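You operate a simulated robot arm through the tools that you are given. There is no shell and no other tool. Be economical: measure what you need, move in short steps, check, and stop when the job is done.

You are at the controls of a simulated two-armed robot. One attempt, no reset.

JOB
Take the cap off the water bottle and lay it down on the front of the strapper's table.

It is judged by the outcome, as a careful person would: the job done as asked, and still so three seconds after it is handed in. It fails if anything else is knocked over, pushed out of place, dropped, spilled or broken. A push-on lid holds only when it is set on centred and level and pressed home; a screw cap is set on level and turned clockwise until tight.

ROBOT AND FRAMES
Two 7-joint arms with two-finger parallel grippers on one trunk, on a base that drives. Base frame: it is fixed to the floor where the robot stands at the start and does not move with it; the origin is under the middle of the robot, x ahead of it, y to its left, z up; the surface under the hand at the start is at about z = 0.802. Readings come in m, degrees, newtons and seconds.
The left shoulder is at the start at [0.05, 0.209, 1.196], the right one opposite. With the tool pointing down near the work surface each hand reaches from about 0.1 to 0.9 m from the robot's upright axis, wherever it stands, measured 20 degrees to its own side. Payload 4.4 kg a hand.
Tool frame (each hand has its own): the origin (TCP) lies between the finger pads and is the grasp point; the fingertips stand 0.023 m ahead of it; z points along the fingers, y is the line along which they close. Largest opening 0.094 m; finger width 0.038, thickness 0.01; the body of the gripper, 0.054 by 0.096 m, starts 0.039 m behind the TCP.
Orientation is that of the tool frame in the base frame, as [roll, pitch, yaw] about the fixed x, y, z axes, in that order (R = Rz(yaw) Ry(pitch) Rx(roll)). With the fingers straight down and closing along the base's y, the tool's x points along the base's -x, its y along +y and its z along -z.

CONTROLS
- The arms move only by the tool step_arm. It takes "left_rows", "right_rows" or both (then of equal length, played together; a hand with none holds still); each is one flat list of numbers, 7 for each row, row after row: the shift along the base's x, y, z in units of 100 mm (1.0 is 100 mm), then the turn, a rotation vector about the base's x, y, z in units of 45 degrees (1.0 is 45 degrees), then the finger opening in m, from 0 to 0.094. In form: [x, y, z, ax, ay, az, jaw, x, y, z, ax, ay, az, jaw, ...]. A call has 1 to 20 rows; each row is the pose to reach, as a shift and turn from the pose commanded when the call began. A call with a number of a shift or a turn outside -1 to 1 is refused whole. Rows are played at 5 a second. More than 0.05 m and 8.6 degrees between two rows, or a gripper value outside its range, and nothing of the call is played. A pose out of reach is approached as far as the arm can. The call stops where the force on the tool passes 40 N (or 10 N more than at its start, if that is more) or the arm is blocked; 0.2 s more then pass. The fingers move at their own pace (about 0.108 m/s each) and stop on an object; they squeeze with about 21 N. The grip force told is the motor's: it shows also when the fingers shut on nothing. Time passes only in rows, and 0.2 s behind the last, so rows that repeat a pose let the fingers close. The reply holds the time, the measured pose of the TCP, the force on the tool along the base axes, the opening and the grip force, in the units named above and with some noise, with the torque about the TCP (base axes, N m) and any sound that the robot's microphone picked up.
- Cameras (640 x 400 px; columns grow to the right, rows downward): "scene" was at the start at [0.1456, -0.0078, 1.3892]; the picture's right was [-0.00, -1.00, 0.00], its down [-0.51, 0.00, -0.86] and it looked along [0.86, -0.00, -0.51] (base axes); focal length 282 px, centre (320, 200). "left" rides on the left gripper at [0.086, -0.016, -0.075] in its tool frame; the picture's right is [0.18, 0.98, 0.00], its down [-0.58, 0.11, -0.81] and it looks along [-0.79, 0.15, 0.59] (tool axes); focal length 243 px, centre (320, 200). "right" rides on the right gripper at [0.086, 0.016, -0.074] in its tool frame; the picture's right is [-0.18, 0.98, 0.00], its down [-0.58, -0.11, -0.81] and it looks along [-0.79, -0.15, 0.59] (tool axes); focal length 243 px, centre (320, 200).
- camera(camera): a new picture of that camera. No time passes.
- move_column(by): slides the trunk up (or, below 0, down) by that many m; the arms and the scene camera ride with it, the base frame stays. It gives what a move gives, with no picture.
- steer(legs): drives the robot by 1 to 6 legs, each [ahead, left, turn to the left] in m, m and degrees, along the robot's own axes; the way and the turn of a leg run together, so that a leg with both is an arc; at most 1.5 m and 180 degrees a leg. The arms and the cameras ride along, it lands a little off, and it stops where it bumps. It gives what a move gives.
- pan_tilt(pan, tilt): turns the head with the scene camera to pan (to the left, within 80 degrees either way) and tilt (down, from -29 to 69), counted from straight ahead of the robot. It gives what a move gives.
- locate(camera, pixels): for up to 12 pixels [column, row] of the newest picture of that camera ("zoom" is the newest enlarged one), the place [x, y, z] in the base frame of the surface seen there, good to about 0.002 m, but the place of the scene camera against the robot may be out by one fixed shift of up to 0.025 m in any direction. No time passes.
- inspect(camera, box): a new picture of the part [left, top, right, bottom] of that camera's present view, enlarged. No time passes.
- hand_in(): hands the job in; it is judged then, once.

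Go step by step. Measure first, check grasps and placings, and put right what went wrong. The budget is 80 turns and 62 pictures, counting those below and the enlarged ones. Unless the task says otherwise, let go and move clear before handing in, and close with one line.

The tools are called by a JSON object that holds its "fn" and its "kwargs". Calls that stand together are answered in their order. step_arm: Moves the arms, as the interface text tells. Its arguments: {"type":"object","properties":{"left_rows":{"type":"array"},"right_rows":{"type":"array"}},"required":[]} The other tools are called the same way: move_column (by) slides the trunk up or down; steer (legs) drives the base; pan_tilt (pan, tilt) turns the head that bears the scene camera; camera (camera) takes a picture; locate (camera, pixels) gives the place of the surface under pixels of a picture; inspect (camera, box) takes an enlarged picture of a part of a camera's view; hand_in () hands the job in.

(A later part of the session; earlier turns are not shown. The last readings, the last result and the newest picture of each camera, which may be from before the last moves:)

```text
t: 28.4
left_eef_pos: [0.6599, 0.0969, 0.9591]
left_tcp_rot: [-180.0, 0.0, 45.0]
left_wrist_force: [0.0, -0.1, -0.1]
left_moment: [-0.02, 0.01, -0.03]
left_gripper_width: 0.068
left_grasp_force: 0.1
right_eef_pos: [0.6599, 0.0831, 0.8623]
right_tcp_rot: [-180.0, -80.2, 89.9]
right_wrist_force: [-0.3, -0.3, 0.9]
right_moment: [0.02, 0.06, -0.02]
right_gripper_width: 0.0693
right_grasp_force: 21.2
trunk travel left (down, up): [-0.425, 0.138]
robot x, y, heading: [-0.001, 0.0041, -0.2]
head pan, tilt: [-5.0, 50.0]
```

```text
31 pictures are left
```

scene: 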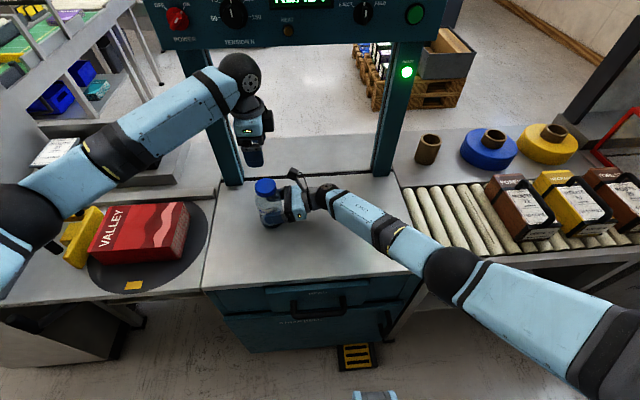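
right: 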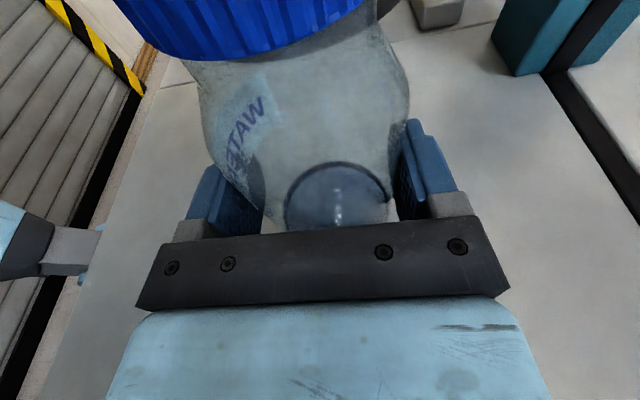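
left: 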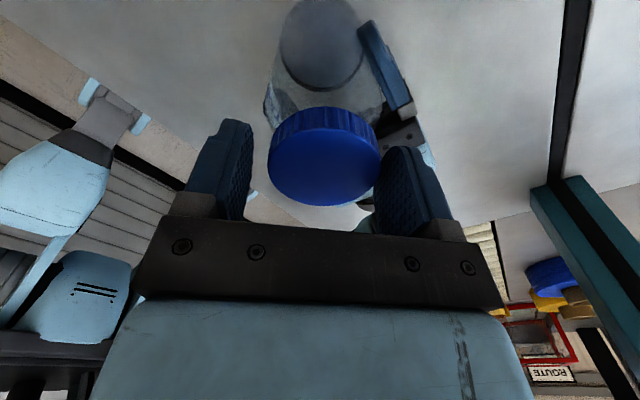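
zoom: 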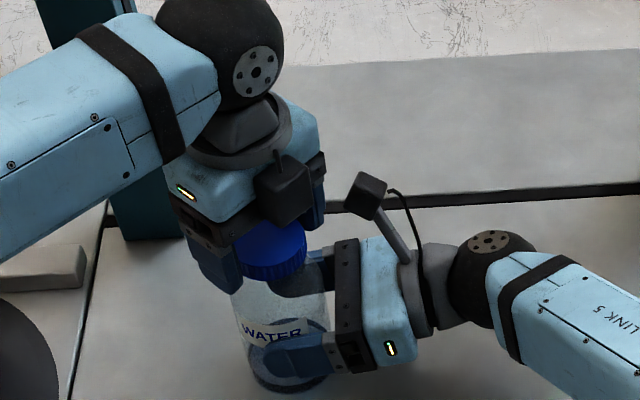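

The TCP is at (0.660, 0.097, 0.959), centred on the cap, with no contacts. I close on the cap and then turn it 45° counter-clockwise.

{"fn": "step_arm", "kwargs": {"left_rows": [0, 0, 0, 0, 0, 0, 0.06, 0, 0, 0, 0, 0, 0, 0.05, 0, 0, 0, 0, 0, 0, 0.04, 0, 0, 0, 0, 0, 0, 0.04]}}

{"fn": "step_arm", "kwargs": {"left_rows": [0, 0, 0, 0, 0, 0.167, 0.04, 0, 0, 0, 0, 0, 0.333, 0.04, 0, 0, 0, 0, 0, 0.5, 0.04, 0, 0, 0, 0, 0, 0.667, 0.04, 0, 0, 0, 0, 0, 0.833, 0.04, 0, 0, 0, 0, 0, 1, 0.04, 0, 0, 0, 0, 0, 1, 0.04]}}

{"fn": "inspect", "kwargs": {"camera": "scene", "box": [220, 120, 340, 230]}}

```text
t: 29.4
left_eef_pos: [0.661, 0.0951, 0.9599]
left_tcp_rot: [179.9, -0.1, 45.0]
left_wrist_force: [15.0, -8.5, -2.6]
left_moment: [-0.25, -0.34, 0.1]
left_gripper_width: 0.054
left_grasp_force: 20.8
right_eef_pos: [0.6584, 0.084, 0.8617]
right_tcp_rot: [179.9, -80.2, 90.2]
right_wrist_force: [-14.6, 8.5, 2.4]
right_moment: [-0.49, -1.07, 0.09]
right_gripper_width: 0.0692
right_grasp_force: 21.1
trunk travel left (down, up): [-0.425, 0.138]
robot x, y, heading: [0.0004, -0.0009, -0.4]
head pan, tilt: [-5.0, 50.0]
```

```text
t: 30.9
left_eef_pos: [0.6594, 0.0953, 0.9598]
left_tcp_rot: [180.0, 0.0, 90.1]
left_wrist_force: [8.1, -9.5, 2.6]
left_moment: [-0.28, -0.12, 0.03]
left_gripper_width: 0.0539
left_grasp_force: 20.6
right_eef_pos: [0.6589, 0.0843, 0.8638]
right_tcp_rot: [-179.9, -80.1, 89.9]
right_wrist_force: [-8.8, 8.9, 0.4]
right_moment: [-0.42, -0.55, 0.1]
right_gripper_width: 0.0693
right_grasp_force: 20.7
trunk travel left (down, up): [-0.425, 0.138]
robot x, y, heading: [0.0019, -0.0007, 0.0]
head pan, tilt: [-5.0, 50.0]
```

```text
3.64 times, centred on (280, 175) of scene
```

zoom: 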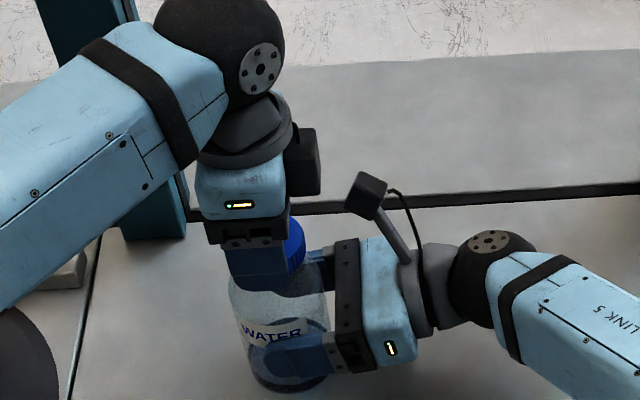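

The cap is gripped at 54 mm with low torque, and the label stayed still, so the bottle didn't spin. I continue another 45°, easing toward +x, -y by 1 mm to relax the side force.

{"fn": "step_arm", "kwargs": {"left_rows": [0.005, -0.005, 0, 0, 0, 0.167, 0.04, 0.01, -0.01, 0.003, 0, 0, 0.333, 0.04, 0.01, -0.01, 0.003, 0, 0, 0.5, 0.04, 0.01, -0.01, 0.003, 0, 0, 0.667, 0.04, 0.01, -0.01, 0.003, 0, 0, 0.833, 0.04, 0.01, -0.01, 0.003, 0, 0, 1, 0.04, 0.01, -0.01, 0.003, 0, 0, 1, 0.04]}}

{"fn": "camera", "kwargs": {"camera": "left"}}

```text
t: 32.5
left_eef_pos: [0.6602, 0.0944, 0.9601]
left_tcp_rot: [180.0, 0.0, 135.1]
left_wrist_force: [-11.5, 0.6, 7.8]
left_moment: [-0.12, 0.63, -0.04]
left_gripper_width: 0.0539
left_grasp_force: 21.1
right_eef_pos: [0.6605, 0.0831, 0.8626]
right_tcp_rot: [-179.9, -80.0, 89.6]
right_wrist_force: [13.2, -2.3, -3.9]
right_moment: [0.13, 0.43, -0.16]
right_gripper_width: 0.069
right_grasp_force: 21.2
trunk travel left (down, up): [-0.425, 0.138]
robot x, y, heading: [-0.0003, -0.0006, -0.0]
head pan, tilt: [-5.0, 50.0]
```

```text
29 pictures are left
```

left: 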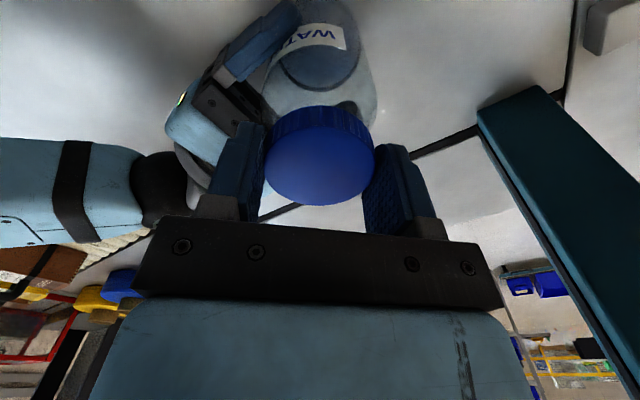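

Vertical force on the left hand has risen to +8 N, so the cap is climbing its thread. I keep turning in the same grip, lifting about 1 mm as I go.

{"fn": "step_arm", "kwargs": {"left_rows": [-0.005, 0, 0.005, 0, 0, 0.167, 0.04, -0.01, 0, 0.008, 0, 0, 0.333, 0.04, -0.01, 0, 0.01, 0, 0, 0.5, 0.04, -0.01, 0, 0.012, 0, 0, 0.667, 0.04, -0.01, 0, 0.014, 0, 0, 0.833, 0.04, -0.01, 0, 0.015, 0, 0, 1, 0.04, -0.01, 0, 0.015, 0, 0, 1, 0.04]}}

{"fn": "inspect", "kwargs": {"camera": "scene", "box": [220, 120, 340, 230]}}

```text
t: 34.1
left_eef_pos: [0.6588, 0.0954, 0.9628]
left_tcp_rot: [179.9, 0.0, -179.8]
left_wrist_force: [-4.3, -1.5, -3.1]
left_moment: [-0.03, 0.09, 0.02]
left_gripper_width: 0.0541
left_grasp_force: 21.0
right_eef_pos: [0.659, 0.0853, 0.8633]
right_tcp_rot: [-180.0, -80.1, 90.2]
right_wrist_force: [4.6, 2.6, 0.8]
right_moment: [-0.12, 0.33, -0.04]
right_gripper_width: 0.0687
right_grasp_force: 21.0
trunk travel left (down, up): [-0.425, 0.138]
robot x, y, heading: [-0.0014, 0.0031, -0.2]
head pan, tilt: [-5.0, 50.0]
```

```text
3.64 times, centred on (280, 175) of scene
```

zoom: 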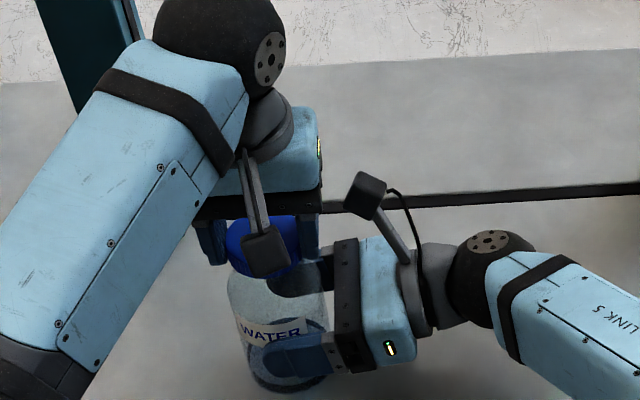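

The cap has turned 135° and forces are low. The right camera is still clear, so I turn another 45° with a slight lift.

{"fn": "step_arm", "kwargs": {"left_rows": [0, 0, 0.002, 0, 0, 0.167, 0.04, 0, 0, 0.004, 0, 0, 0.333, 0.04, 0, 0, 0.006, 0, 0, 0.5, 0.04, 0, 0, 0.008, 0, 0, 0.667, 0.04, 0, 0, 0.01, 0, 0, 0.833, 0.04, 0, 0, 0.01, 0, 0, 1, 0.04, 0, 0, 0.01, 0, 0, 1, 0.04]}}

{"fn": "inspect", "kwargs": {"camera": "scene", "box": [220, 120, 340, 230]}}

{"fn": "camera", "kwargs": {"camera": "right"}}

```text
t: 35.8
left_eef_pos: [0.6598, 0.0951, 0.9623]
left_tcp_rot: [180.0, -0.1, -134.9]
left_wrist_force: [-3.5, -9.5, -3.2]
left_moment: [-0.43, 0.06, -0.02]
left_gripper_width: 0.054
left_grasp_force: 21.0
right_eef_pos: [0.6599, 0.084, 0.8637]
right_tcp_rot: [180.0, -80.0, 90.0]
right_wrist_force: [3.7, 8.6, 2.8]
right_moment: [-0.4, 0.33, -0.02]
right_gripper_width: 0.0693
right_grasp_force: 20.9
trunk travel left (down, up): [-0.425, 0.138]
robot x, y, heading: [-0.0013, 0.0009, -0.0]
head pan, tilt: [-5.0, 50.0]
```

```text
3.64 times, centred on (280, 175) of scene
```

zoom: 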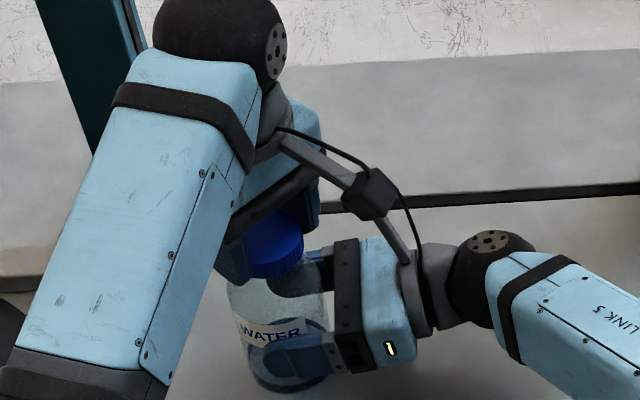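

```text
26 pictures are left
```

right: 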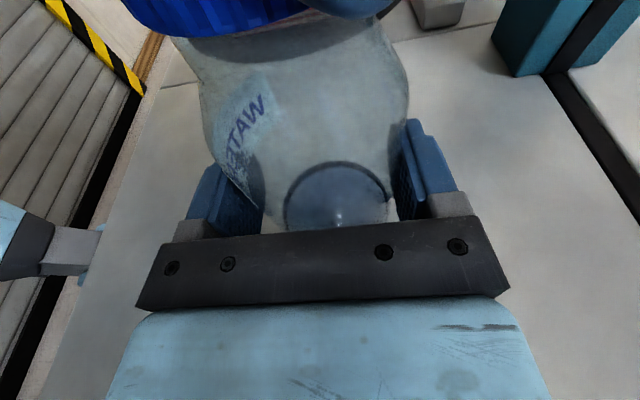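

180° is done and the left camera now nears the right one, so I stop turning in this grip. I'll test with a small lift of 3 mm and watch the force.

{"fn": "step_arm", "kwargs": {"left_rows": [0, 0, 0.01, 0, 0, 0, 0.04, 0, 0, 0.02, 0, 0, 0, 0.04, 0, 0, 0.03, 0, 0, 0, 0.04]}}

```text
t: 36.5
left_eef_pos: [0.6592, 0.0944, 0.9649]
left_tcp_rot: [179.9, -0.1, -134.9]
left_wrist_force: [8.6, -3.3, -20.7]
left_moment: [-0.09, -0.2, -0.01]
left_gripper_width: 0.054
left_grasp_force: 20.9
right_eef_pos: [0.6598, 0.0846, 0.8639]
right_tcp_rot: [179.4, -80.2, 90.7]
right_wrist_force: [-9.0, 2.8, 19.6]
right_moment: [0.04, -0.62, 0.1]
right_gripper_width: 0.0696
right_grasp_force: 21.0
trunk travel left (down, up): [-0.425, 0.138]
robot x, y, heading: [0.0031, 0.0, 0.6]
head pan, tilt: [-5.0, 50.0]
```

Lift meets -21 N, so it's still threaded. I'll undo the lift, open, turn the open hand back 180° around the cap, and regrip.

{"fn": "step_arm", "kwargs": {"left_rows": [0, 0, -0.015, 0, 0, 0, 0.04, 0, 0, -0.03, 0, 0, 0, 0.04, 0, 0, -0.03, 0, 0, 0, 0.06, 0, 0, -0.03, 0, 0, 0, 0.068, 0, 0, -0.03, 0, 0, 0, 0.068, 0, 0, -0.03, 0, 0, -0.167, 0.068, 0, 0, -0.03, 0, 0, -0.333, 0.068, 0, 0, -0.03, 0, 0, -0.5, 0.068, 0, 0, -0.03, 0, 0, -0.667, 0.068, 0, 0, -0.03, 0, 0, -0.833, 0.068, 0, 0, -0.03, 0, 0, -1, 0.068]}}

{"fn": "step_arm", "kwargs": {"left_rows": [0, 0, 0, 0, 0, -0.167, 0.068, 0, 0, 0, 0, 0, -0.333, 0.068, 0, 0, 0, 0, 0, -0.5, 0.068, 0, 0, 0, 0, 0, -0.667, 0.068, 0, 0, 0, 0, 0, -0.833, 0.068, 0, 0, 0, 0, 0, -1, 0.068]}}

{"fn": "step_arm", "kwargs": {"left_rows": [0, 0, 0, 0, 0, -0.167, 0.068, 0, 0, 0, 0, 0, -0.333, 0.068, 0, 0, 0, 0, 0, -0.5, 0.068, 0, 0, 0, 0, 0, -0.667, 0.068, 0, 0, 0, 0, 0, -0.833, 0.068, 0, 0, 0, 0, 0, -1, 0.068]}}

{"fn": "step_arm", "kwargs": {"left_rows": [0, 0, 0, 0, 0, -0.167, 0.068, 0, 0, 0, 0, 0, -0.333, 0.068, 0, 0, 0, 0, 0, -0.5, 0.068, 0, 0, 0, 0, 0, -0.667, 0.068, 0, 0, 0, 0, 0, -0.833, 0.068, 0, 0, 0, 0, 0, -1, 0.068, 0, 0, 0, 0, 0, -1, 0.068]}}

{"fn": "camera", "kwargs": {"camera": "left"}}

```text
t: 39.0
left_eef_pos: [0.6602, 0.0938, 0.9635]
left_tcp_rot: [180.0, 0.1, 179.9]
left_wrist_force: [-0.7, -0.8, 0.2]
left_moment: [0.03, -0.02, 0.03]
left_gripper_width: 0.0678
left_grasp_force: 0.0
right_eef_pos: [0.6597, 0.0838, 0.8629]
right_tcp_rot: [-179.8, -80.0, 89.9]
right_wrist_force: [0.0, 0.3, -1.2]
right_moment: [-0.03, -0.01, -0.02]
right_gripper_width: 0.0691
right_grasp_force: 21.0
trunk travel left (down, up): [-0.425, 0.138]
robot x, y, heading: [-0.0047, -0.0012, 0.2]
head pan, tilt: [-5.0, 50.0]
```

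```text
t: 40.4
left_eef_pos: [0.6601, 0.0934, 0.9634]
left_tcp_rot: [180.0, 0.0, 134.9]
left_wrist_force: [-0.1, -1.6, 0.6]
left_moment: [-0.01, 0.0, 0.02]
left_gripper_width: 0.068
left_grasp_force: 0.0
right_eef_pos: [0.6596, 0.0835, 0.8625]
right_tcp_rot: [-180.0, -80.1, 89.9]
right_wrist_force: [0.3, 0.4, -0.7]
right_moment: [0.01, 0.01, 0.01]
right_gripper_width: 0.069
right_grasp_force: 21.4
trunk travel left (down, up): [-0.425, 0.138]
robot x, y, heading: [0.0007, -0.001, 0.0]
head pan, tilt: [-5.0, 50.0]
```

```text
t: 41.8
left_eef_pos: [0.6591, 0.0952, 0.9632]
left_tcp_rot: [-180.0, 0.0, 89.9]
left_wrist_force: [0.0, 0.7, -0.3]
left_moment: [-0.01, -0.01, 0.02]
left_gripper_width: 0.0681
left_grasp_force: 0.0
right_eef_pos: [0.6608, 0.0835, 0.8627]
right_tcp_rot: [-179.8, -80.1, 89.9]
right_wrist_force: [-0.1, -0.2, -1.6]
right_moment: [-0.02, -0.03, 0.01]
right_gripper_width: 0.0693
right_grasp_force: 21.3
trunk travel left (down, up): [-0.425, 0.138]
robot x, y, heading: [-0.0008, 0.002, 0.2]
head pan, tilt: [-5.0, 50.0]
```

```text
t: 43.4
left_eef_pos: [0.6589, 0.0943, 0.9631]
left_tcp_rot: [179.9, 0.1, 44.9]
left_wrist_force: [-1.1, -0.2, 1.0]
left_moment: [-0.01, 0.0, -0.02]
left_gripper_width: 0.0679
left_grasp_force: 0.1
right_eef_pos: [0.6583, 0.0844, 0.8626]
right_tcp_rot: [-179.9, -80.1, 89.9]
right_wrist_force: [-0.2, 0.6, -1.2]
right_moment: [-0.01, 0.02, -0.03]
right_gripper_width: 0.069
right_grasp_force: 20.9
trunk travel left (down, up): [-0.425, 0.138]
robot x, y, heading: [0.0035, 0.0001, -0.2]
head pan, tilt: [-5.0, 50.0]
```

```text
25 pictures are left
```

left: 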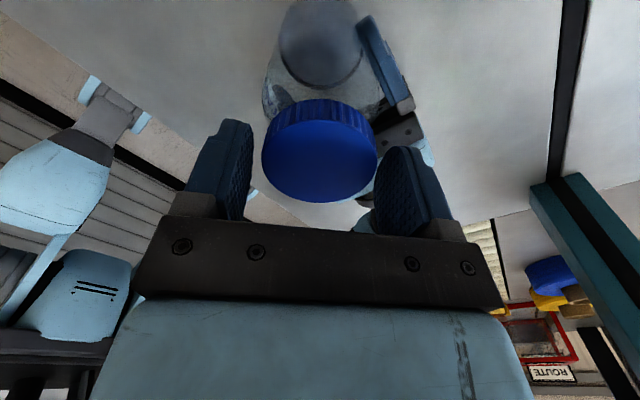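

Back at yaw 45° with the hand open and the cap still seated. I'll measure whether the cap has risen, then regrip.

{"fn": "locate", "kwargs": {"camera": "left", "pixels": [[320, 160], [300, 150], [345, 150], [320, 185], [320, 112], [267, 160], [373, 160], [320, 196]]}}

{"fn": "step_arm", "kwargs": {"left_rows": [0, 0.01, 0, 0, 0, 0, 0.06, 0, 0.01, 0, 0, 0, 0, 0.05, 0, 0.01, 0, 0, 0, 0, 0.04, 0, 0.01, 0, 0, 0, 0, 0.04, 0, 0.01, 0.002, 0, 0, 0.167, 0.04, 0, 0.01, 0.004, 0, 0, 0.333, 0.04, 0, 0.01, 0.006, 0, 0, 0.5, 0.04, 0, 0.01, 0.008, 0, 0, 0.667, 0.04, 0, 0.01, 0.01, 0, 0, 0.833, 0.04, 0, 0.01, 0.01, 0, 0, 1, 0.04, 0, 0.01, 0.01, 0, 0, 1, 0.04]}}

```text
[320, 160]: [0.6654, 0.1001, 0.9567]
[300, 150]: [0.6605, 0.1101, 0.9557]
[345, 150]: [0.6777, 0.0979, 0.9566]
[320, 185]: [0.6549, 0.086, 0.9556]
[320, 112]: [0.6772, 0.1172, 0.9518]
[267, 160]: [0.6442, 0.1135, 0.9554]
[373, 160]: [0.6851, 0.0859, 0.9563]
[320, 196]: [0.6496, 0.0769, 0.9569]
```

```text
t: 45.8
left_eef_pos: [0.6592, 0.0952, 0.9646]
left_tcp_rot: [-180.0, -0.1, 90.0]
left_wrist_force: [10.0, -6.3, -2.7]
left_moment: [-0.22, -0.08, 0.0]
left_gripper_width: 0.054
left_grasp_force: 21.1
right_eef_pos: [0.6587, 0.0834, 0.8622]
right_tcp_rot: [-179.9, -80.1, 89.8]
right_wrist_force: [-10.4, 5.6, 3.2]
right_moment: [-0.44, -0.9, 0.11]
right_gripper_width: 0.0692
right_grasp_force: 20.6
trunk travel left (down, up): [-0.425, 0.138]
robot x, y, heading: [-0.0029, 0.0017, -0.2]
head pan, tilt: [-5.0, 50.0]
```

The cap top rose to 0.956, about 2.5 mm for the half turn, so unscrewing works. I continue with two more 45° turns.

{"fn": "step_arm", "kwargs": {"left_rows": [0.003, 0, 0.002, 0, 0, 0.167, 0.04, 0.005, -0.005, 0.003, 0, 0, 0.333, 0.04, 0.005, -0.005, 0.004, 0, 0, 0.5, 0.04, 0.005, -0.005, 0.005, 0, 0, 0.667, 0.04, 0.005, -0.005, 0.006, 0, 0, 0.833, 0.04, 0.005, -0.005, 0.007, 0, 0, 1, 0.04]}}

{"fn": "step_arm", "kwargs": {"left_rows": [-0.003, 0, 0.002, 0, 0, 0.167, 0.04, -0.005, 0, 0.003, 0, 0, 0.333, 0.04, -0.005, 0, 0.004, 0, 0, 0.5, 0.04, -0.005, 0, 0.005, 0, 0, 0.667, 0.04, -0.005, 0, 0.006, 0, 0, 0.833, 0.04, -0.005, 0, 0.007, 0, 0, 1, 0.04, -0.005, 0, 0.007, 0, 0, 1, 0.04]}}

{"fn": "step_arm", "kwargs": {"left_rows": [0, 0, 0.015, 0, 0, 0, 0.04, 0, 0, 0.025, 0, 0, 0, 0.04]}}

```text
t: 47.1
left_eef_pos: [0.6606, 0.0941, 0.9653]
left_tcp_rot: [180.0, 0.0, 135.2]
left_wrist_force: [10.4, -1.0, -1.0]
left_moment: [-0.24, 0.14, -0.02]
left_gripper_width: 0.054
left_grasp_force: 20.8
right_eef_pos: [0.6588, 0.0827, 0.8624]
right_tcp_rot: [-179.8, -80.1, 89.7]
right_wrist_force: [-10.2, 1.7, 1.1]
right_moment: [0.11, -1.2, 0.17]
right_gripper_width: 0.0695
right_grasp_force: 21.4
trunk travel left (down, up): [-0.425, 0.138]
robot x, y, heading: [0.001, 0.0018, -0.0]
head pan, tilt: [-5.0, 50.0]
```

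```text
t: 48.8
left_eef_pos: [0.6605, 0.0957, 0.9661]
left_tcp_rot: [180.0, 0.0, -179.9]
left_wrist_force: [10.1, 1.0, 0.2]
left_moment: [0.03, -0.22, -0.14]
left_gripper_width: 0.054
left_grasp_force: 21.2
right_eef_pos: [0.6583, 0.0838, 0.8616]
right_tcp_rot: [-179.8, -80.0, 89.8]
right_wrist_force: [-10.2, -1.0, -2.5]
right_moment: [0.08, -0.82, 0.17]
right_gripper_width: 0.0693
right_grasp_force: 21.2
trunk travel left (down, up): [-0.425, 0.138]
robot x, y, heading: [-0.0019, 0.0015, -0.0]
head pan, tilt: [-5.0, 50.0]
```

```text
t: 49.4
left_eef_pos: [0.6604, 0.095, 0.9665]
left_tcp_rot: [180.0, -0.1, -179.9]
left_wrist_force: [9.3, 3.7, -5.2]
left_moment: [0.05, -0.07, 0.04]
left_gripper_width: 0.0536
left_grasp_force: 21.1
right_eef_pos: [0.6607, 0.083, 0.8632]
right_tcp_rot: [179.9, -80.0, 89.9]
right_wrist_force: [-8.9, -3.7, 3.8]
right_moment: [0.44, -0.91, 0.05]
right_gripper_width: 0.0693
right_grasp_force: 21.3
trunk travel left (down, up): [-0.425, 0.138]
robot x, y, heading: [-0.0017, 0.0005, -0.0]
head pan, tilt: [-5.0, 50.0]
```

A 2.5 mm lift command now meets only -5 N but hasn't really moved. I turn a further 45° from here.

{"fn": "step_arm", "kwargs": {"left_rows": [0, 0, 0, 0, 0, 0.167, 0.04, 0, 0, 0, 0, 0, 0.333, 0.04, 0, 0, 0.003, 0, 0, 0.5, 0.04, 0, 0, 0.005, 0, 0, 0.667, 0.04, 0, 0, 0.006, 0, 0, 0.833, 0.04, 0, 0, 0.007, 0, 0, 1, 0.04, 0, 0, 0.007, 0, 0, 1, 0.04]}}

{"fn": "step_arm", "kwargs": {"left_rows": [0, 0, 0.015, 0, 0, 0, 0.04, 0, 0, 0.025, 0, 0, 0, 0.04, 0, 0, 0.03, 0, 0, 0, 0.04]}}

{"fn": "inspect", "kwargs": {"camera": "scene", "box": [220, 120, 340, 230]}}

```text
t: 51.0
left_eef_pos: [0.6591, 0.0946, 0.9691]
left_tcp_rot: [-180.0, 0.0, -134.9]
left_wrist_force: [9.8, 6.3, 0.9]
left_moment: [0.12, -0.17, -0.07]
left_gripper_width: 0.0539
left_grasp_force: 21.4
right_eef_pos: [0.6598, 0.0824, 0.8616]
right_tcp_rot: [-179.7, -80.0, 89.7]
right_wrist_force: [-8.2, -6.0, -1.5]
right_moment: [0.5, -0.71, 0.13]
right_gripper_width: 0.0693
right_grasp_force: 21.2
trunk travel left (down, up): [-0.425, 0.138]
robot x, y, heading: [0.0009, 0.0036, 0.1]
head pan, tilt: [-5.0, 50.0]
```

```text
t: 51.8
left_eef_pos: [0.6594, 0.0955, 0.9706]
left_tcp_rot: [-180.0, 0.0, -135.0]
left_wrist_force: [7.0, 5.4, -5.6]
left_moment: [0.03, -0.05, -0.02]
left_gripper_width: 0.0535
left_grasp_force: 20.6
right_eef_pos: [0.6601, 0.0836, 0.8629]
right_tcp_rot: [179.9, -80.1, 90.1]
right_wrist_force: [-7.8, -5.3, 3.7]
right_moment: [0.58, -0.78, 0.12]
right_gripper_width: 0.0692
right_grasp_force: 21.1
trunk travel left (down, up): [-0.425, 0.138]
robot x, y, heading: [0.0025, 0.0002, -0.3]
head pan, tilt: [-5.0, 50.0]
```

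```text
3.64 times, centred on (280, 175) of scene
```

zoom: 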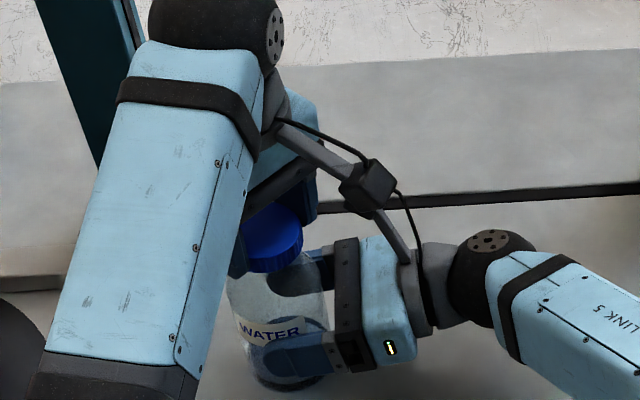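

Force stays near -5 N while the hand rises, where a threaded cap gave -21 N. The cap looks free and is only rubbing on the neck. I lift 15 mm straight up and look.

{"fn": "step_arm", "kwargs": {"left_rows": [0.005, 0.005, 0.03, 0, 0, 0, 0.04, 0.005, 0.005, 0.06, 0, 0, 0, 0.04, 0.005, 0.005, 0.1, 0, 0, 0, 0.04, 0.005, 0.005, 0.15, 0, 0, 0, 0.04]}}

{"fn": "inspect", "kwargs": {"camera": "scene", "box": [220, 120, 340, 230]}}

{"fn": "camera", "kwargs": {"camera": "right"}}

```text
t: 52.8
left_eef_pos: [0.6602, 0.0948, 0.9861]
left_tcp_rot: [-180.0, 0.0, -134.9]
left_wrist_force: [-0.3, -0.2, -1.3]
left_moment: [0.01, 0.0, 0.0]
left_gripper_width: 0.0537
left_grasp_force: 21.3
right_eef_pos: [0.6595, 0.0836, 0.8633]
right_tcp_rot: [-179.9, -80.1, 89.9]
right_wrist_force: [0.1, 0.0, -1.3]
right_moment: [-0.01, -0.01, 0.0]
right_gripper_width: 0.0692
right_grasp_force: 20.6
trunk travel left (down, up): [-0.425, 0.138]
robot x, y, heading: [-0.001, -0.0015, 0.0]
head pan, tilt: [-5.0, 50.0]
```

```text
3.64 times, centred on (280, 175) of scene
```

zoom: 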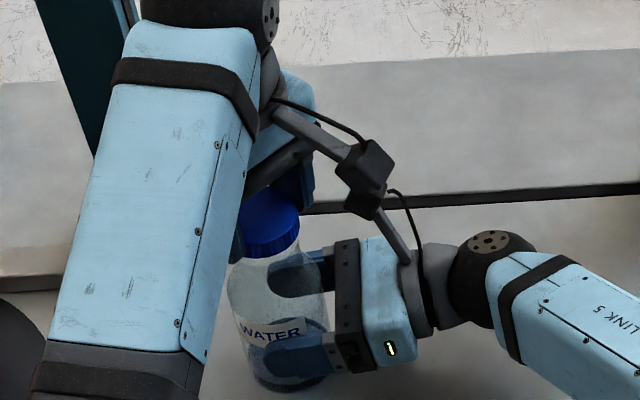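

```text
22 pictures are left
```

right: 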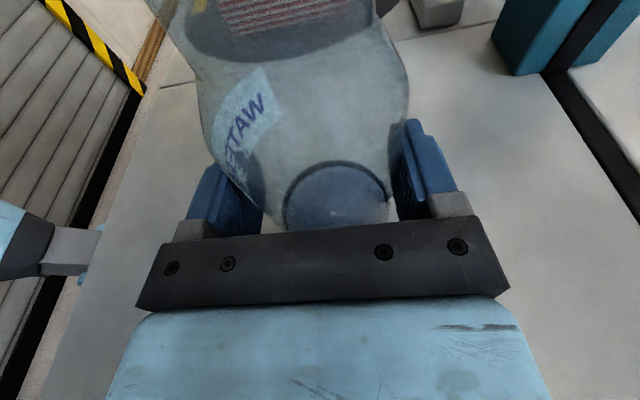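

The cap is off: forces are zero and the neck is open below it. I lift higher, then carry the cap toward the front of the table while the right hand keeps the bottle.

{"fn": "step_arm", "kwargs": {"left_rows": [0, 0, 0.3, 0, 0, 0, 0.04, 0, 0, 0.6, 0, 0, 0, 0.04, -0.3, 0.05, 0.7, 0, 0, 0, 0.04, -0.6, 0.1, 0.7, 0, 0, 0, 0.04, -0.9, 0.15, 0.7, 0, 0, 0, 0.04, -1, 0.2, 0.7, 0, 0, 0, 0.04, -1, 0.2, 0.7, 0, 0, 0, 0.04]}}

{"fn": "step_arm", "kwargs": {"left_rows": [-0.2, 0, -0.3, 0, 0, 0, 0.04, -0.4, 0, -0.6, 0, 0, 0, 0.04, -0.4, 0, -1, 0, 0, 0, 0.04, -0.4, 0, -1, 0, 0, 0, 0.04]}}

{"fn": "camera", "kwargs": {"camera": "scene"}}

{"fn": "camera", "kwargs": {"camera": "left"}}

```text
t: 53.9
left_eef_pos: [0.6375, 0.1975, 1.0142]
left_tcp_rot: [177.0, 7.7, -130.6]
left_wrist_force: [1.0, 0.0, -0.5]
left_moment: [0.0, 0.02, 0.0]
left_gripper_width: 0.0536
left_grasp_force: 21.0
left hand out of reach, approached as far as the arm can: row 2, 3, 4, 5
right_eef_pos: [0.6584, 0.0843, 0.8625]
right_tcp_rot: [-179.8, -80.0, 90.1]
right_wrist_force: [1.4, -0.6, -0.5]
right_moment: [-0.02, 0.0, -0.02]
right_gripper_width: 0.0693
right_grasp_force: 20.5
trunk travel left (down, up): [-0.425, 0.138]
robot x, y, heading: [-0.0015, -0.0025, 0.1]
head pan, tilt: [-5.0, 50.0]
stopped in row 5 (left hand): the arm was blocked; the commanded pose is now the measured one
```

```text
t: 55.1
left_eef_pos: [0.6443, 0.2383, 0.9728]
left_tcp_rot: [179.9, 14.4, -128.1]
left_wrist_force: [-0.3, -0.5, 0.4]
left_moment: [-0.01, -0.01, 0.02]
left_gripper_width: 0.0538
left_grasp_force: 21.2
right_eef_pos: [0.66, 0.0824, 0.8621]
right_tcp_rot: [-179.7, -80.0, 89.7]
right_wrist_force: [0.0, 0.1, -0.7]
right_moment: [0.04, -0.04, -0.01]
right_gripper_width: 0.0693
right_grasp_force: 21.5
trunk travel left (down, up): [-0.425, 0.138]
robot x, y, heading: [0.0035, 0.0011, 0.3]
head pan, tilt: [-5.0, 50.0]
stopped in row 4 (left hand): the arm was blocked; the commanded pose is now the measured one
```

```text
21 pictures are left
```

scene: 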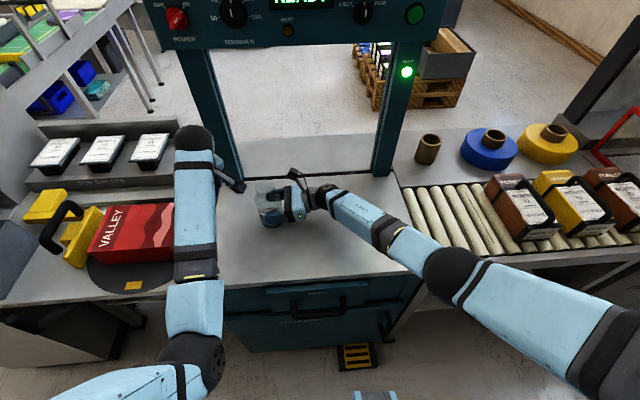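

```text
20 pictures are left
```

left: 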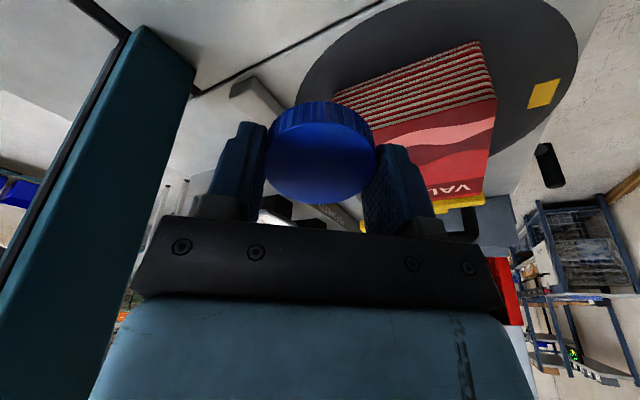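

The arm ran into a reach limit. The wrist was wound too far, so the hand drifted to (0.644, 0.238) with a 14° tilt, though it still holds the cap, and the bottle is undisturbed. I'll unwind the yaw by -45° with a small lift.

{"fn": "locate", "kwargs": {"camera": "scene", "pixels": [[193, 138], [197, 220], [197, 265], [195, 310], [190, 350], [235, 185], [222, 175]]}}

{"fn": "step_arm", "kwargs": {"left_rows": [0, 0, 0.05, 0, 0, -0.15, 0.04, 0, 0, 0.1, 0, 0, -0.3, 0.04, 0, 0, 0.15, 0, 0, -0.45, 0.04, 0, 0, 0.2, 0, 0, -0.6, 0.04, 0, 0, 0.2, 0, 0, -0.6, 0.04]}}

{"fn": "camera", "kwargs": {"camera": "scene"}}

```text
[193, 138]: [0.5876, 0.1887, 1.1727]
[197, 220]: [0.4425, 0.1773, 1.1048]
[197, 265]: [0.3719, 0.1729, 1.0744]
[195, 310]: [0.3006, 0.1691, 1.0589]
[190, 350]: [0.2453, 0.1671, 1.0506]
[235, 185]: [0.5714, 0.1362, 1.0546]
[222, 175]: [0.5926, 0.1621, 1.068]
```

```text
t: 56.3
left_eef_pos: [0.6442, 0.2351, 0.9912]
left_tcp_rot: [180.0, 14.2, -155.4]
left_wrist_force: [-0.5, -0.1, -0.5]
left_moment: [-0.01, 0.03, -0.01]
left_gripper_width: 0.0537
left_grasp_force: 21.1
right_eef_pos: [0.6596, 0.0834, 0.8617]
right_tcp_rot: [-179.9, -80.1, 90.0]
right_wrist_force: [-0.3, 0.7, -1.4]
right_moment: [-0.01, 0.02, 0.0]
right_gripper_width: 0.0689
right_grasp_force: 21.0
trunk travel left (down, up): [-0.425, 0.138]
robot x, y, heading: [0.0001, -0.0022, 0.2]
head pan, tilt: [-5.0, 50.0]
```

```text
19 pictures are left
```

scene: 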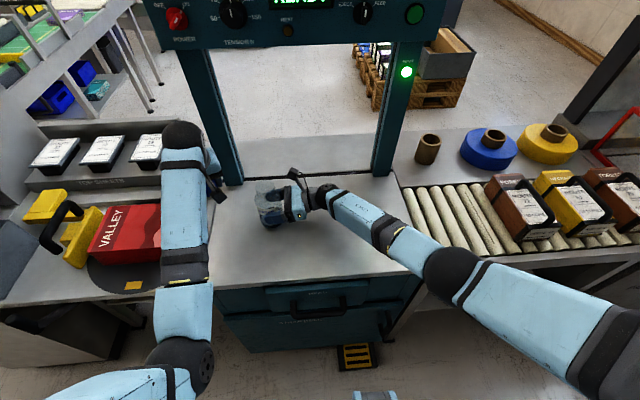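

The recovery works. Next I level the hand (14° tilt) and raise it a little more, then unwind the rest of the yaw while moving back.

{"fn": "step_arm", "kwargs": {"left_rows": [-0.05, 0, 0.1, -0.067, 0.143, 0, 0.04, -0.1, 0, 0.2, -0.133, 0.286, 0, 0.04, -0.1, 0, 0.2, -0.133, 0.286, 0, 0.04]}}

{"fn": "step_arm", "kwargs": {"left_rows": [-0.2, 0, 0, 0, 0, -0.14, 0.04, -0.4, 0, 0, 0, 0, -0.28, 0.04, -0.6, 0, 0, 0, 0, -0.42, 0.04, -0.8, 0, 0, 0, 0, -0.55, 0.04, -0.8, 0, 0, 0, 0, -0.55, 0.04]}}

{"fn": "camera", "kwargs": {"camera": "scene"}}

```text
t: 57.3
left_eef_pos: [0.6359, 0.2997, 1.0114]
left_tcp_rot: [175.3, 2.3, -152.1]
left_wrist_force: [-1.0, -0.7, -0.2]
left_moment: [0.02, 0.02, 0.01]
left_gripper_width: 0.0535
left_grasp_force: 20.9
right_eef_pos: [0.6602, 0.084, 0.8633]
right_tcp_rot: [-179.8, -80.2, 89.8]
right_wrist_force: [1.0, 0.6, -1.7]
right_moment: [-0.01, 0.02, 0.02]
right_gripper_width: 0.0693
right_grasp_force: 21.2
trunk travel left (down, up): [-0.425, 0.138]
robot x, y, heading: [0.0009, 0.001, -0.1]
head pan, tilt: [-5.0, 50.0]
stopped in row 3 (left hand): the arm was blocked; the commanded pose is now the measured one
```

```text
t: 58.7
left_eef_pos: [0.5855, 0.3555, 1.0678]
left_tcp_rot: [170.6, 8.5, -174.5]
left_wrist_force: [0.3, -0.3, -0.5]
left_moment: [0.02, 0.01, -0.03]
left_gripper_width: 0.0541
left_grasp_force: 20.8
right_eef_pos: [0.6601, 0.083, 0.862]
right_tcp_rot: [-179.8, -80.0, 89.9]
right_wrist_force: [-0.3, 0.1, -1.1]
right_moment: [-0.02, 0.01, 0.01]
right_gripper_width: 0.0691
right_grasp_force: 20.9
trunk travel left (down, up): [-0.425, 0.138]
robot x, y, heading: [-0.0021, 0.0021, 0.1]
head pan, tilt: [-5.0, 50.0]
stopped in row 5 (left hand): the arm was blocked; the commanded pose is now the measured one
```

```text
18 pictures are left
```

scene: 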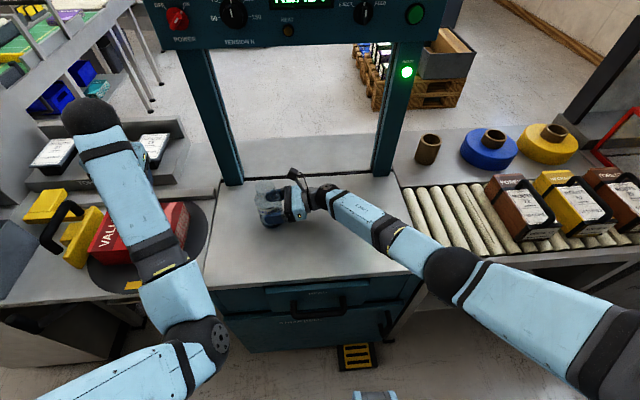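

The hand is now safely high over the bag at (0.586, 0.356, 1.07), but the arm's posture is awkward. I raise it toward its comfortable starting pose and level it on the way.

{"fn": "step_arm", "kwargs": {"left_rows": [0, 0, 0.25, 0, 0, 0, 0.04, 0, 0, 0.5, 0, 0, 0, 0.04, 0, 0, 0.75, -0.05, 0.04, 0, 0.04, 0, 0, 1, -0.1, 0.08, 0, 0.04, 0, 0, 1, -0.16, 0.12, 0, 0.04, 0, 0, 1, -0.224, 0.166, 0, 0.04, 0, 0, 1, -0.224, 0.166, 0, 0.04]}}

{"fn": "camera", "kwargs": {"camera": "scene"}}

```text
t: 60.3
left_eef_pos: [0.6292, 0.4047, 1.1343]
left_tcp_rot: [179.9, 0.0, -173.5]
left_wrist_force: [-0.6, -0.1, -0.3]
left_moment: [0.02, -0.02, 0.04]
left_gripper_width: 0.054
left_grasp_force: 20.8
left hand out of reach, approached as far as the arm can: row 3, 4, 5, 6, 7
right_eef_pos: [0.6591, 0.0829, 0.8629]
right_tcp_rot: [180.0, -80.1, 90.0]
right_wrist_force: [-0.5, 0.3, -0.5]
right_moment: [-0.02, -0.01, -0.01]
right_gripper_width: 0.0694
right_grasp_force: 21.2
trunk travel left (down, up): [-0.425, 0.138]
robot x, y, heading: [0.0007, 0.0005, 0.3]
head pan, tilt: [-5.0, 50.0]
```

```text
17 pictures are left
```

scene: 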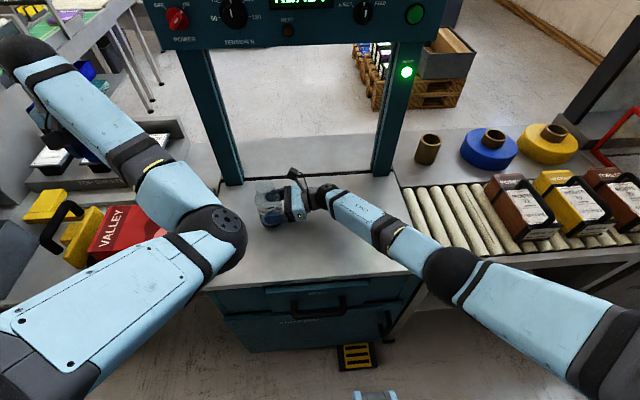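

The hand is level again at (0.629, 0.405, 1.134), but the elbow has swung inboard. I unwind the yaw further by -45° in place to relax the wrist.

{"fn": "step_arm", "kwargs": {"left_rows": [0, 0, 0, 0, 0, -0.167, 0.04, 0, 0, 0, 0, 0, -0.333, 0.04, 0, 0, 0, 0, 0, -0.5, 0.04, 0, 0, 0, 0, 0, -0.667, 0.04, 0, 0, 0, 0, 0, -0.833, 0.04, 0, 0, 0, 0, 0, -1, 0.04, 0, 0, 0, 0, 0, -1, 0.04]}}

{"fn": "step_arm", "kwargs": {"left_rows": [-0.2, -0.1, 0, 0, 0, 0, 0.04, -0.4, -0.2, 0, 0, 0, 0, 0.04, -0.4, -0.2, 0, 0, 0, 0, 0.04]}}

{"fn": "camera", "kwargs": {"camera": "scene"}}

```text
t: 61.9
left_eef_pos: [0.6306, 0.4026, 1.1329]
left_tcp_rot: [179.9, -0.3, 141.2]
left_wrist_force: [0.5, -0.8, 0.4]
left_moment: [0.03, 0.02, 0.0]
left_gripper_width: 0.0542
left_grasp_force: 20.8
right_eef_pos: [0.6592, 0.0825, 0.8623]
right_tcp_rot: [-179.8, -80.1, 89.9]
right_wrist_force: [0.9, 0.6, -1.4]
right_moment: [-0.02, 0.01, 0.04]
right_gripper_width: 0.0693
right_grasp_force: 21.0
trunk travel left (down, up): [-0.425, 0.138]
robot x, y, heading: [-0.0001, 0.0021, 0.1]
head pan, tilt: [-5.0, 50.0]
```

```text
t: 62.7
left_eef_pos: [0.616, 0.4109, 1.1227]
left_tcp_rot: [179.3, 0.0, 141.9]
left_wrist_force: [0.3, -0.3, -0.7]
left_moment: [0.02, 0.01, 0.0]
left_gripper_width: 0.0539
left_grasp_force: 20.6
left hand out of reach, approached as far as the arm can: row 1, 2, 3
right_eef_pos: [0.66, 0.0834, 0.8637]
right_tcp_rot: [-179.9, -80.1, 89.9]
right_wrist_force: [-0.4, 0.1, -1.8]
right_moment: [0.0, 0.01, 0.0]
right_gripper_width: 0.0692
right_grasp_force: 21.1
trunk travel left (down, up): [-0.425, 0.138]
robot x, y, heading: [0.0012, 0.0002, -0.1]
head pan, tilt: [-5.0, 50.0]
```

```text
16 pictures are left
```

scene: 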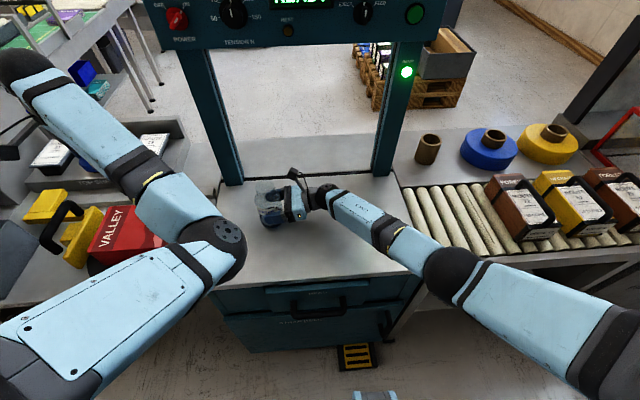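

Backward motion is limited in this posture. I'll measure the arm's layout and the floor pedal, since driving the base and lowering the trunk may carry the cap instead.

{"fn": "locate", "kwargs": {"camera": "scene", "pixels": [[215, 232], [165, 185], [90, 120], [25, 70], [110, 290], [20, 350], [240, 265], [355, 360], [10, 150], [350, 345], [320, 300]]}}

{"fn": "camera", "kwargs": {"camera": "left"}}

```text
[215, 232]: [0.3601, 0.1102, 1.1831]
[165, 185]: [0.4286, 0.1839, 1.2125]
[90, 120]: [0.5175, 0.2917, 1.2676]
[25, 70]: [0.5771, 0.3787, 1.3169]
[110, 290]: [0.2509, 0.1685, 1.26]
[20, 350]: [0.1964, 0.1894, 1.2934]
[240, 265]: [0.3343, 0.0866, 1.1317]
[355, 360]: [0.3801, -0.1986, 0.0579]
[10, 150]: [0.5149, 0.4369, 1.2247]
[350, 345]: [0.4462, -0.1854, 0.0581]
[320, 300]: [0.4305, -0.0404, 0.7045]
```

```text
15 pictures are left
```

left: 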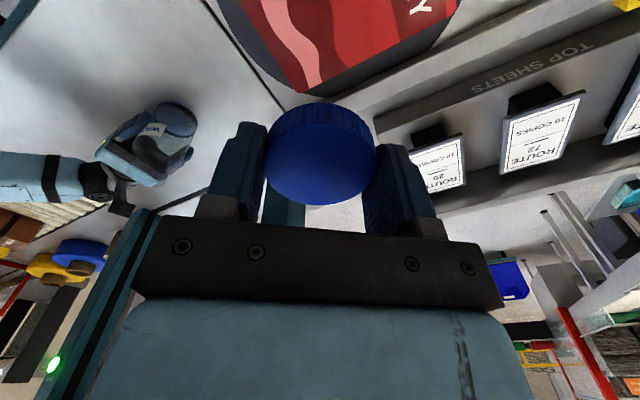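

The bottle stands steady and the cap is secure. Before using the base I must free the right hand: open, slide back to -y, then raise.

{"fn": "step_arm", "kwargs": {"right_rows": [0, 0, 0, 0, 0, 0, 0.076, 0, 0, 0, 0, 0, 0, 0.085, 0, 0, 0, 0, 0, 0, 0.094, 0, 0, 0, 0, 0, 0, 0.094, 0, -0.1, 0, 0, 0, 0, 0.094, 0, -0.3, 0, 0, 0, 0, 0.094, 0, -0.6, 0, 0, 0, 0, 0.094, 0, -0.9, 0, 0, 0, 0, 0.094, 0, -1, 0, 0, 0, 0, 0.094]}}

{"fn": "step_arm", "kwargs": {"right_rows": [0, -0.2, 0.3, 0, 0, 0, 0.094, -0.2, -0.4, 0.6, 0, 0, 0, 0.094, -0.4, -0.6, 0.9, 0, 0, 0, 0.094, -0.6, -0.7, 1, 0, 0, 0, 0.094, -0.6, -0.7, 1, 0, 0, 0, 0.094]}}

{"fn": "step_arm", "kwargs": {"right_rows": [-0.2, 0, 0.3, 0, 0, 0, 0.094, -0.4, 0, 0.6, 0, 0, 0, 0.094, -0.6, 0, 0.9, 0, 0, 0, 0.094, -0.8, 0, 1, 0, 0, 0, 0.094, -0.8, 0, 1, 0, 0, 0, 0.094], "left_rows": [0, 0, -0.2, 0, 0, 0, 0.04, 0, 0, -0.4, 0, 0, 0, 0.04, 0, 0, -0.6, 0, 0, 0, 0.04, 0, 0, -0.8, 0, 0, 0, 0.04, 0, 0, -0.8, 0, 0, 0, 0.04]}}

{"fn": "camera", "kwargs": {"camera": "scene"}}

```text
t: 64.7
left_eef_pos: [0.6132, 0.4133, 1.1176]
left_tcp_rot: [179.5, -0.4, 141.8]
left_wrist_force: [-0.1, 0.3, 0.2]
left_moment: [0.01, 0.03, 0.0]
left_gripper_width: 0.0539
left_grasp_force: 20.6
right_eef_pos: [0.6596, -0.0159, 0.8625]
right_tcp_rot: [-179.9, -80.0, 89.9]
right_wrist_force: [0.4, -0.1, -0.8]
right_moment: [-0.02, 0.0, 0.01]
right_gripper_width: 0.0939
right_grasp_force: 0.1
trunk travel left (down, up): [-0.425, 0.138]
robot x, y, heading: [0.0041, -0.0018, -0.0]
head pan, tilt: [-5.0, 50.0]
```

```text
t: 65.9
left_eef_pos: [0.6136, 0.4123, 1.1166]
left_tcp_rot: [179.5, -0.6, 141.9]
left_wrist_force: [0.1, 0.0, -0.8]
left_moment: [0.01, 0.05, -0.01]
left_gripper_width: 0.0537
left_grasp_force: 20.9
right_eef_pos: [0.5983, -0.0869, 0.9625]
right_tcp_rot: [-179.9, -80.0, 89.8]
right_wrist_force: [-0.1, -0.4, -0.1]
right_moment: [-0.01, 0.0, -0.01]
right_gripper_width: 0.094
right_grasp_force: 0.1
trunk travel left (down, up): [-0.425, 0.138]
robot x, y, heading: [0.0003, 0.0039, -0.2]
head pan, tilt: [-5.0, 50.0]
```

```text
t: 67.1
left_eef_pos: [0.6172, 0.4034, 1.0348]
left_tcp_rot: [-180.0, -0.3, 141.1]
left_wrist_force: [0.7, -0.1, 0.5]
left_moment: [-0.01, -0.02, 0.0]
left_gripper_width: 0.0538
left_grasp_force: 20.8
right_eef_pos: [0.5196, -0.0873, 1.0622]
right_tcp_rot: [-179.8, -80.2, 89.8]
right_wrist_force: [0.0, -0.8, 0.4]
right_moment: [0.01, 0.02, -0.04]
right_gripper_width: 0.0937
right_grasp_force: 0.2
trunk travel left (down, up): [-0.425, 0.138]
robot x, y, heading: [0.0011, 0.0008, -0.1]
head pan, tilt: [-5.0, 50.0]
```

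```text
14 pictures are left
```

scene: 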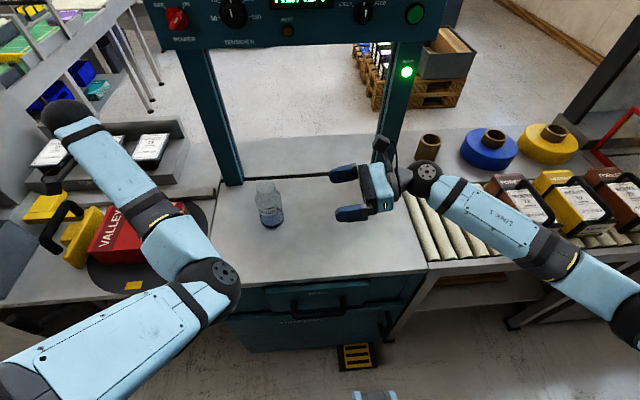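

The bottle stands upright and open at (270,205), and the right hand is clear. Lowering the left hand worked, so I try moving it toward -y and -x at this lower height.

{"fn": "step_arm", "kwargs": {"left_rows": [0, -0.25, 0, 0, 0, 0, 0.04, 0, -0.5, 0, 0, 0, 0, 0.04, 0, -0.75, 0, 0, 0, 0, 0.04, 0, -0.75, 0, 0, 0, 0, 0.04]}}

{"fn": "step_arm", "kwargs": {"left_rows": [-0.25, 0, 0, 0, 0, 0, 0.04, -0.5, 0, 0, 0, 0, 0, 0.04, -0.5, 0, 0, 0, 0, 0, 0.04]}}

```text
t: 68.3
left_eef_pos: [0.6219, 0.3743, 1.0598]
left_tcp_rot: [176.5, -0.3, 144.1]
left_wrist_force: [0.3, -0.5, 0.8]
left_moment: [-0.02, 0.03, -0.02]
left_gripper_width: 0.0539
left_grasp_force: 20.8
right_eef_pos: [0.5208, -0.0871, 1.0624]
right_tcp_rot: [-179.9, -79.9, 89.9]
right_wrist_force: [0.6, 0.3, 0.7]
right_moment: [0.01, -0.03, 0.0]
right_gripper_width: 0.0938
right_grasp_force: 0.1
trunk travel left (down, up): [-0.425, 0.138]
robot x, y, heading: [0.0002, 0.004, -0.1]
head pan, tilt: [-5.0, 50.0]
stopped in row 4 (left hand): the arm was blocked; the commanded pose is now the measured one
```

```text
t: 69.3
left_eef_pos: [0.5743, 0.4183, 1.0816]
left_tcp_rot: [172.5, -0.9, 146.9]
left_wrist_force: [0.6, -0.2, 0.6]
left_moment: [0.02, 0.0, 0.04]
left_gripper_width: 0.0535
left_grasp_force: 21.2
right_eef_pos: [0.5191, -0.0868, 1.0616]
right_tcp_rot: [-180.0, -80.0, 89.9]
right_wrist_force: [0.0, -0.1, -0.6]
right_moment: [-0.03, 0.01, -0.01]
right_gripper_width: 0.0943
right_grasp_force: 0.0
trunk travel left (down, up): [-0.425, 0.138]
robot x, y, heading: [0.0013, -0.0016, -0.0]
head pan, tilt: [-5.0, 50.0]
stopped in row 3 (left hand): the arm was blocked; the commanded pose is now the measured one
```

The posture blocks it, so the base will carry the hand. I re-level the left hand at its workable spot and raise and pull back the right hand for clearance.

{"fn": "step_arm", "kwargs": {"left_rows": [0.15, 0, 0, 0, 0, 0, 0.04, 0.3, 0, -0.1, -0.05, 0.03, 0, 0.04, 0.43, -0.1, -0.2, -0.1, 0.06, 0, 0.04, 0.43, -0.15, -0.4, -0.139, 0.091, 0, 0.04, 0.43, -0.15, -0.47, -0.139, 0.091, 0, 0.04], "right_rows": [-0.1, 0, 0.3, 0, 0, 0, 0.094, -0.2, -0.1, 0.6, 0, 0, 0, 0.094, -0.4, -0.2, 0.8, 0, 0, 0, 0.094, -0.6, -0.3, 1, 0, 0, 0, 0.094, -0.6, -0.3, 1, 0, 0, 0, 0.094]}}

{"fn": "camera", "kwargs": {"camera": "scene"}}

```text
t: 70.5
left_eef_pos: [0.6167, 0.399, 1.0315]
left_tcp_rot: [-179.5, -0.8, 146.6]
left_wrist_force: [0.3, -0.8, 0.1]
left_moment: [-0.01, 0.02, 0.0]
left_gripper_width: 0.0537
left_grasp_force: 20.8
right_eef_pos: [0.4614, -0.1171, 1.1607]
right_tcp_rot: [-179.6, -80.1, 89.7]
right_wrist_force: [-0.2, 0.8, -1.2]
right_moment: [0.01, 0.02, 0.03]
right_gripper_width: 0.0941
right_grasp_force: 0.0
trunk travel left (down, up): [-0.425, 0.138]
robot x, y, heading: [-0.0018, -0.0018, -0.4]
head pan, tilt: [-5.0, 50.0]
```

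```text
13 pictures are left
```

scene: 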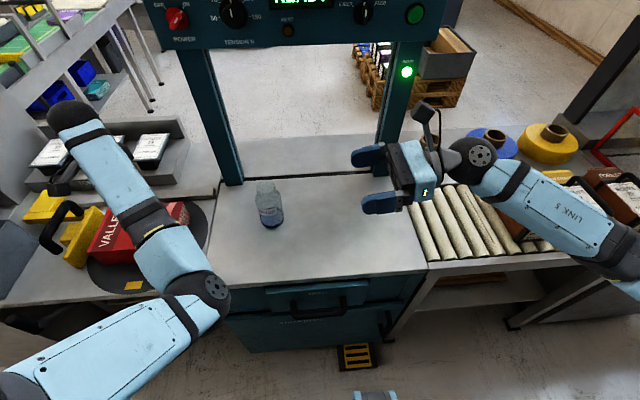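

The left hand is level at (0.617, 0.399, 1.03) and the right is high. I drive back 0.09 m, then right 0.25 m, to bring the cap over the front of the strapper's table.

{"fn": "steer", "kwargs": {"legs": [[-0.09, 0, 0], [0, -0.25, 0]]}}

{"fn": "camera", "kwargs": {"camera": "scene"}}

{"fn": "camera", "kwargs": {"camera": "left"}}

```text
t: 74.0
left_eef_pos: [0.5288, 0.1502, 1.0312]
left_tcp_rot: [-179.6, -0.9, 146.6]
left_wrist_force: [0.5, 0.1, -0.4]
left_moment: [-0.01, -0.02, 0.03]
left_gripper_width: 0.0536
left_grasp_force: 20.9
right_eef_pos: [0.3727, -0.3654, 1.1609]
right_tcp_rot: [-179.9, -80.2, 90.0]
right_wrist_force: [-0.1, 0.5, 0.3]
right_moment: [0.0, 0.03, 0.0]
right_gripper_width: 0.0941
right_grasp_force: 0.0
trunk travel left (down, up): [-0.425, 0.138]
robot x, y, heading: [-0.0888, -0.2469, -0.0]
head pan, tilt: [-5.0, 50.0]
```

```text
12 pictures are left
```

scene: 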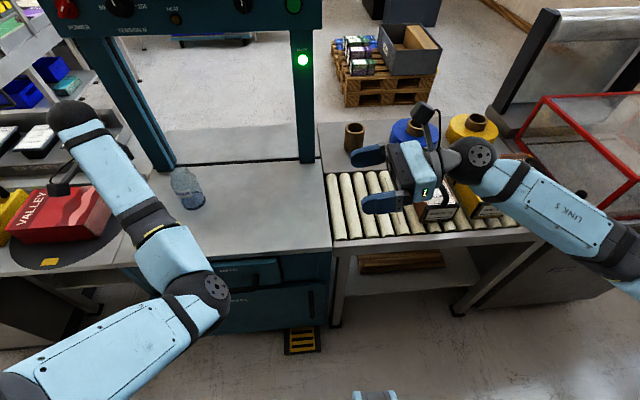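

```text
11 pictures are left
```

left: 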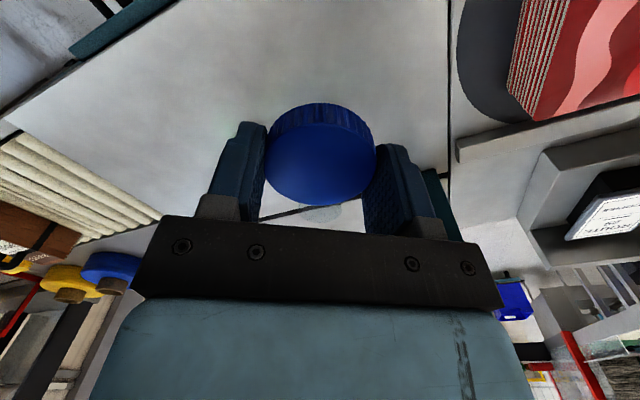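

The cap is now at (0.529, 0.150) over the front of the table. I check the arm heights and the cap's top before lowering.

{"fn": "locate", "kwargs": {"camera": "left", "pixels": [[320, 165], [290, 150], [350, 150], [320, 107], [330, 60]]}}

{"fn": "locate", "kwargs": {"camera": "scene", "pixels": [[205, 280], [165, 240], [130, 200], [95, 150], [70, 115], [225, 300], [160, 300], [62, 180]]}}

```text
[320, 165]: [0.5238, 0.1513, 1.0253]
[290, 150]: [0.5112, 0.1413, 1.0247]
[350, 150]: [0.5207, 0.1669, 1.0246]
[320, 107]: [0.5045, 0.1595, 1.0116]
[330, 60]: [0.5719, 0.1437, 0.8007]
```

```text
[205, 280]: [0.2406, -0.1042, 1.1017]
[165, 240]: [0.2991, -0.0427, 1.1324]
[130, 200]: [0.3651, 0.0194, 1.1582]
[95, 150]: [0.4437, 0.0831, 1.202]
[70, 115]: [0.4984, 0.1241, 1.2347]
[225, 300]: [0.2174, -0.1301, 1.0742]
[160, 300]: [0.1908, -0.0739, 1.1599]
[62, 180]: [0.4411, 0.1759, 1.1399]
```

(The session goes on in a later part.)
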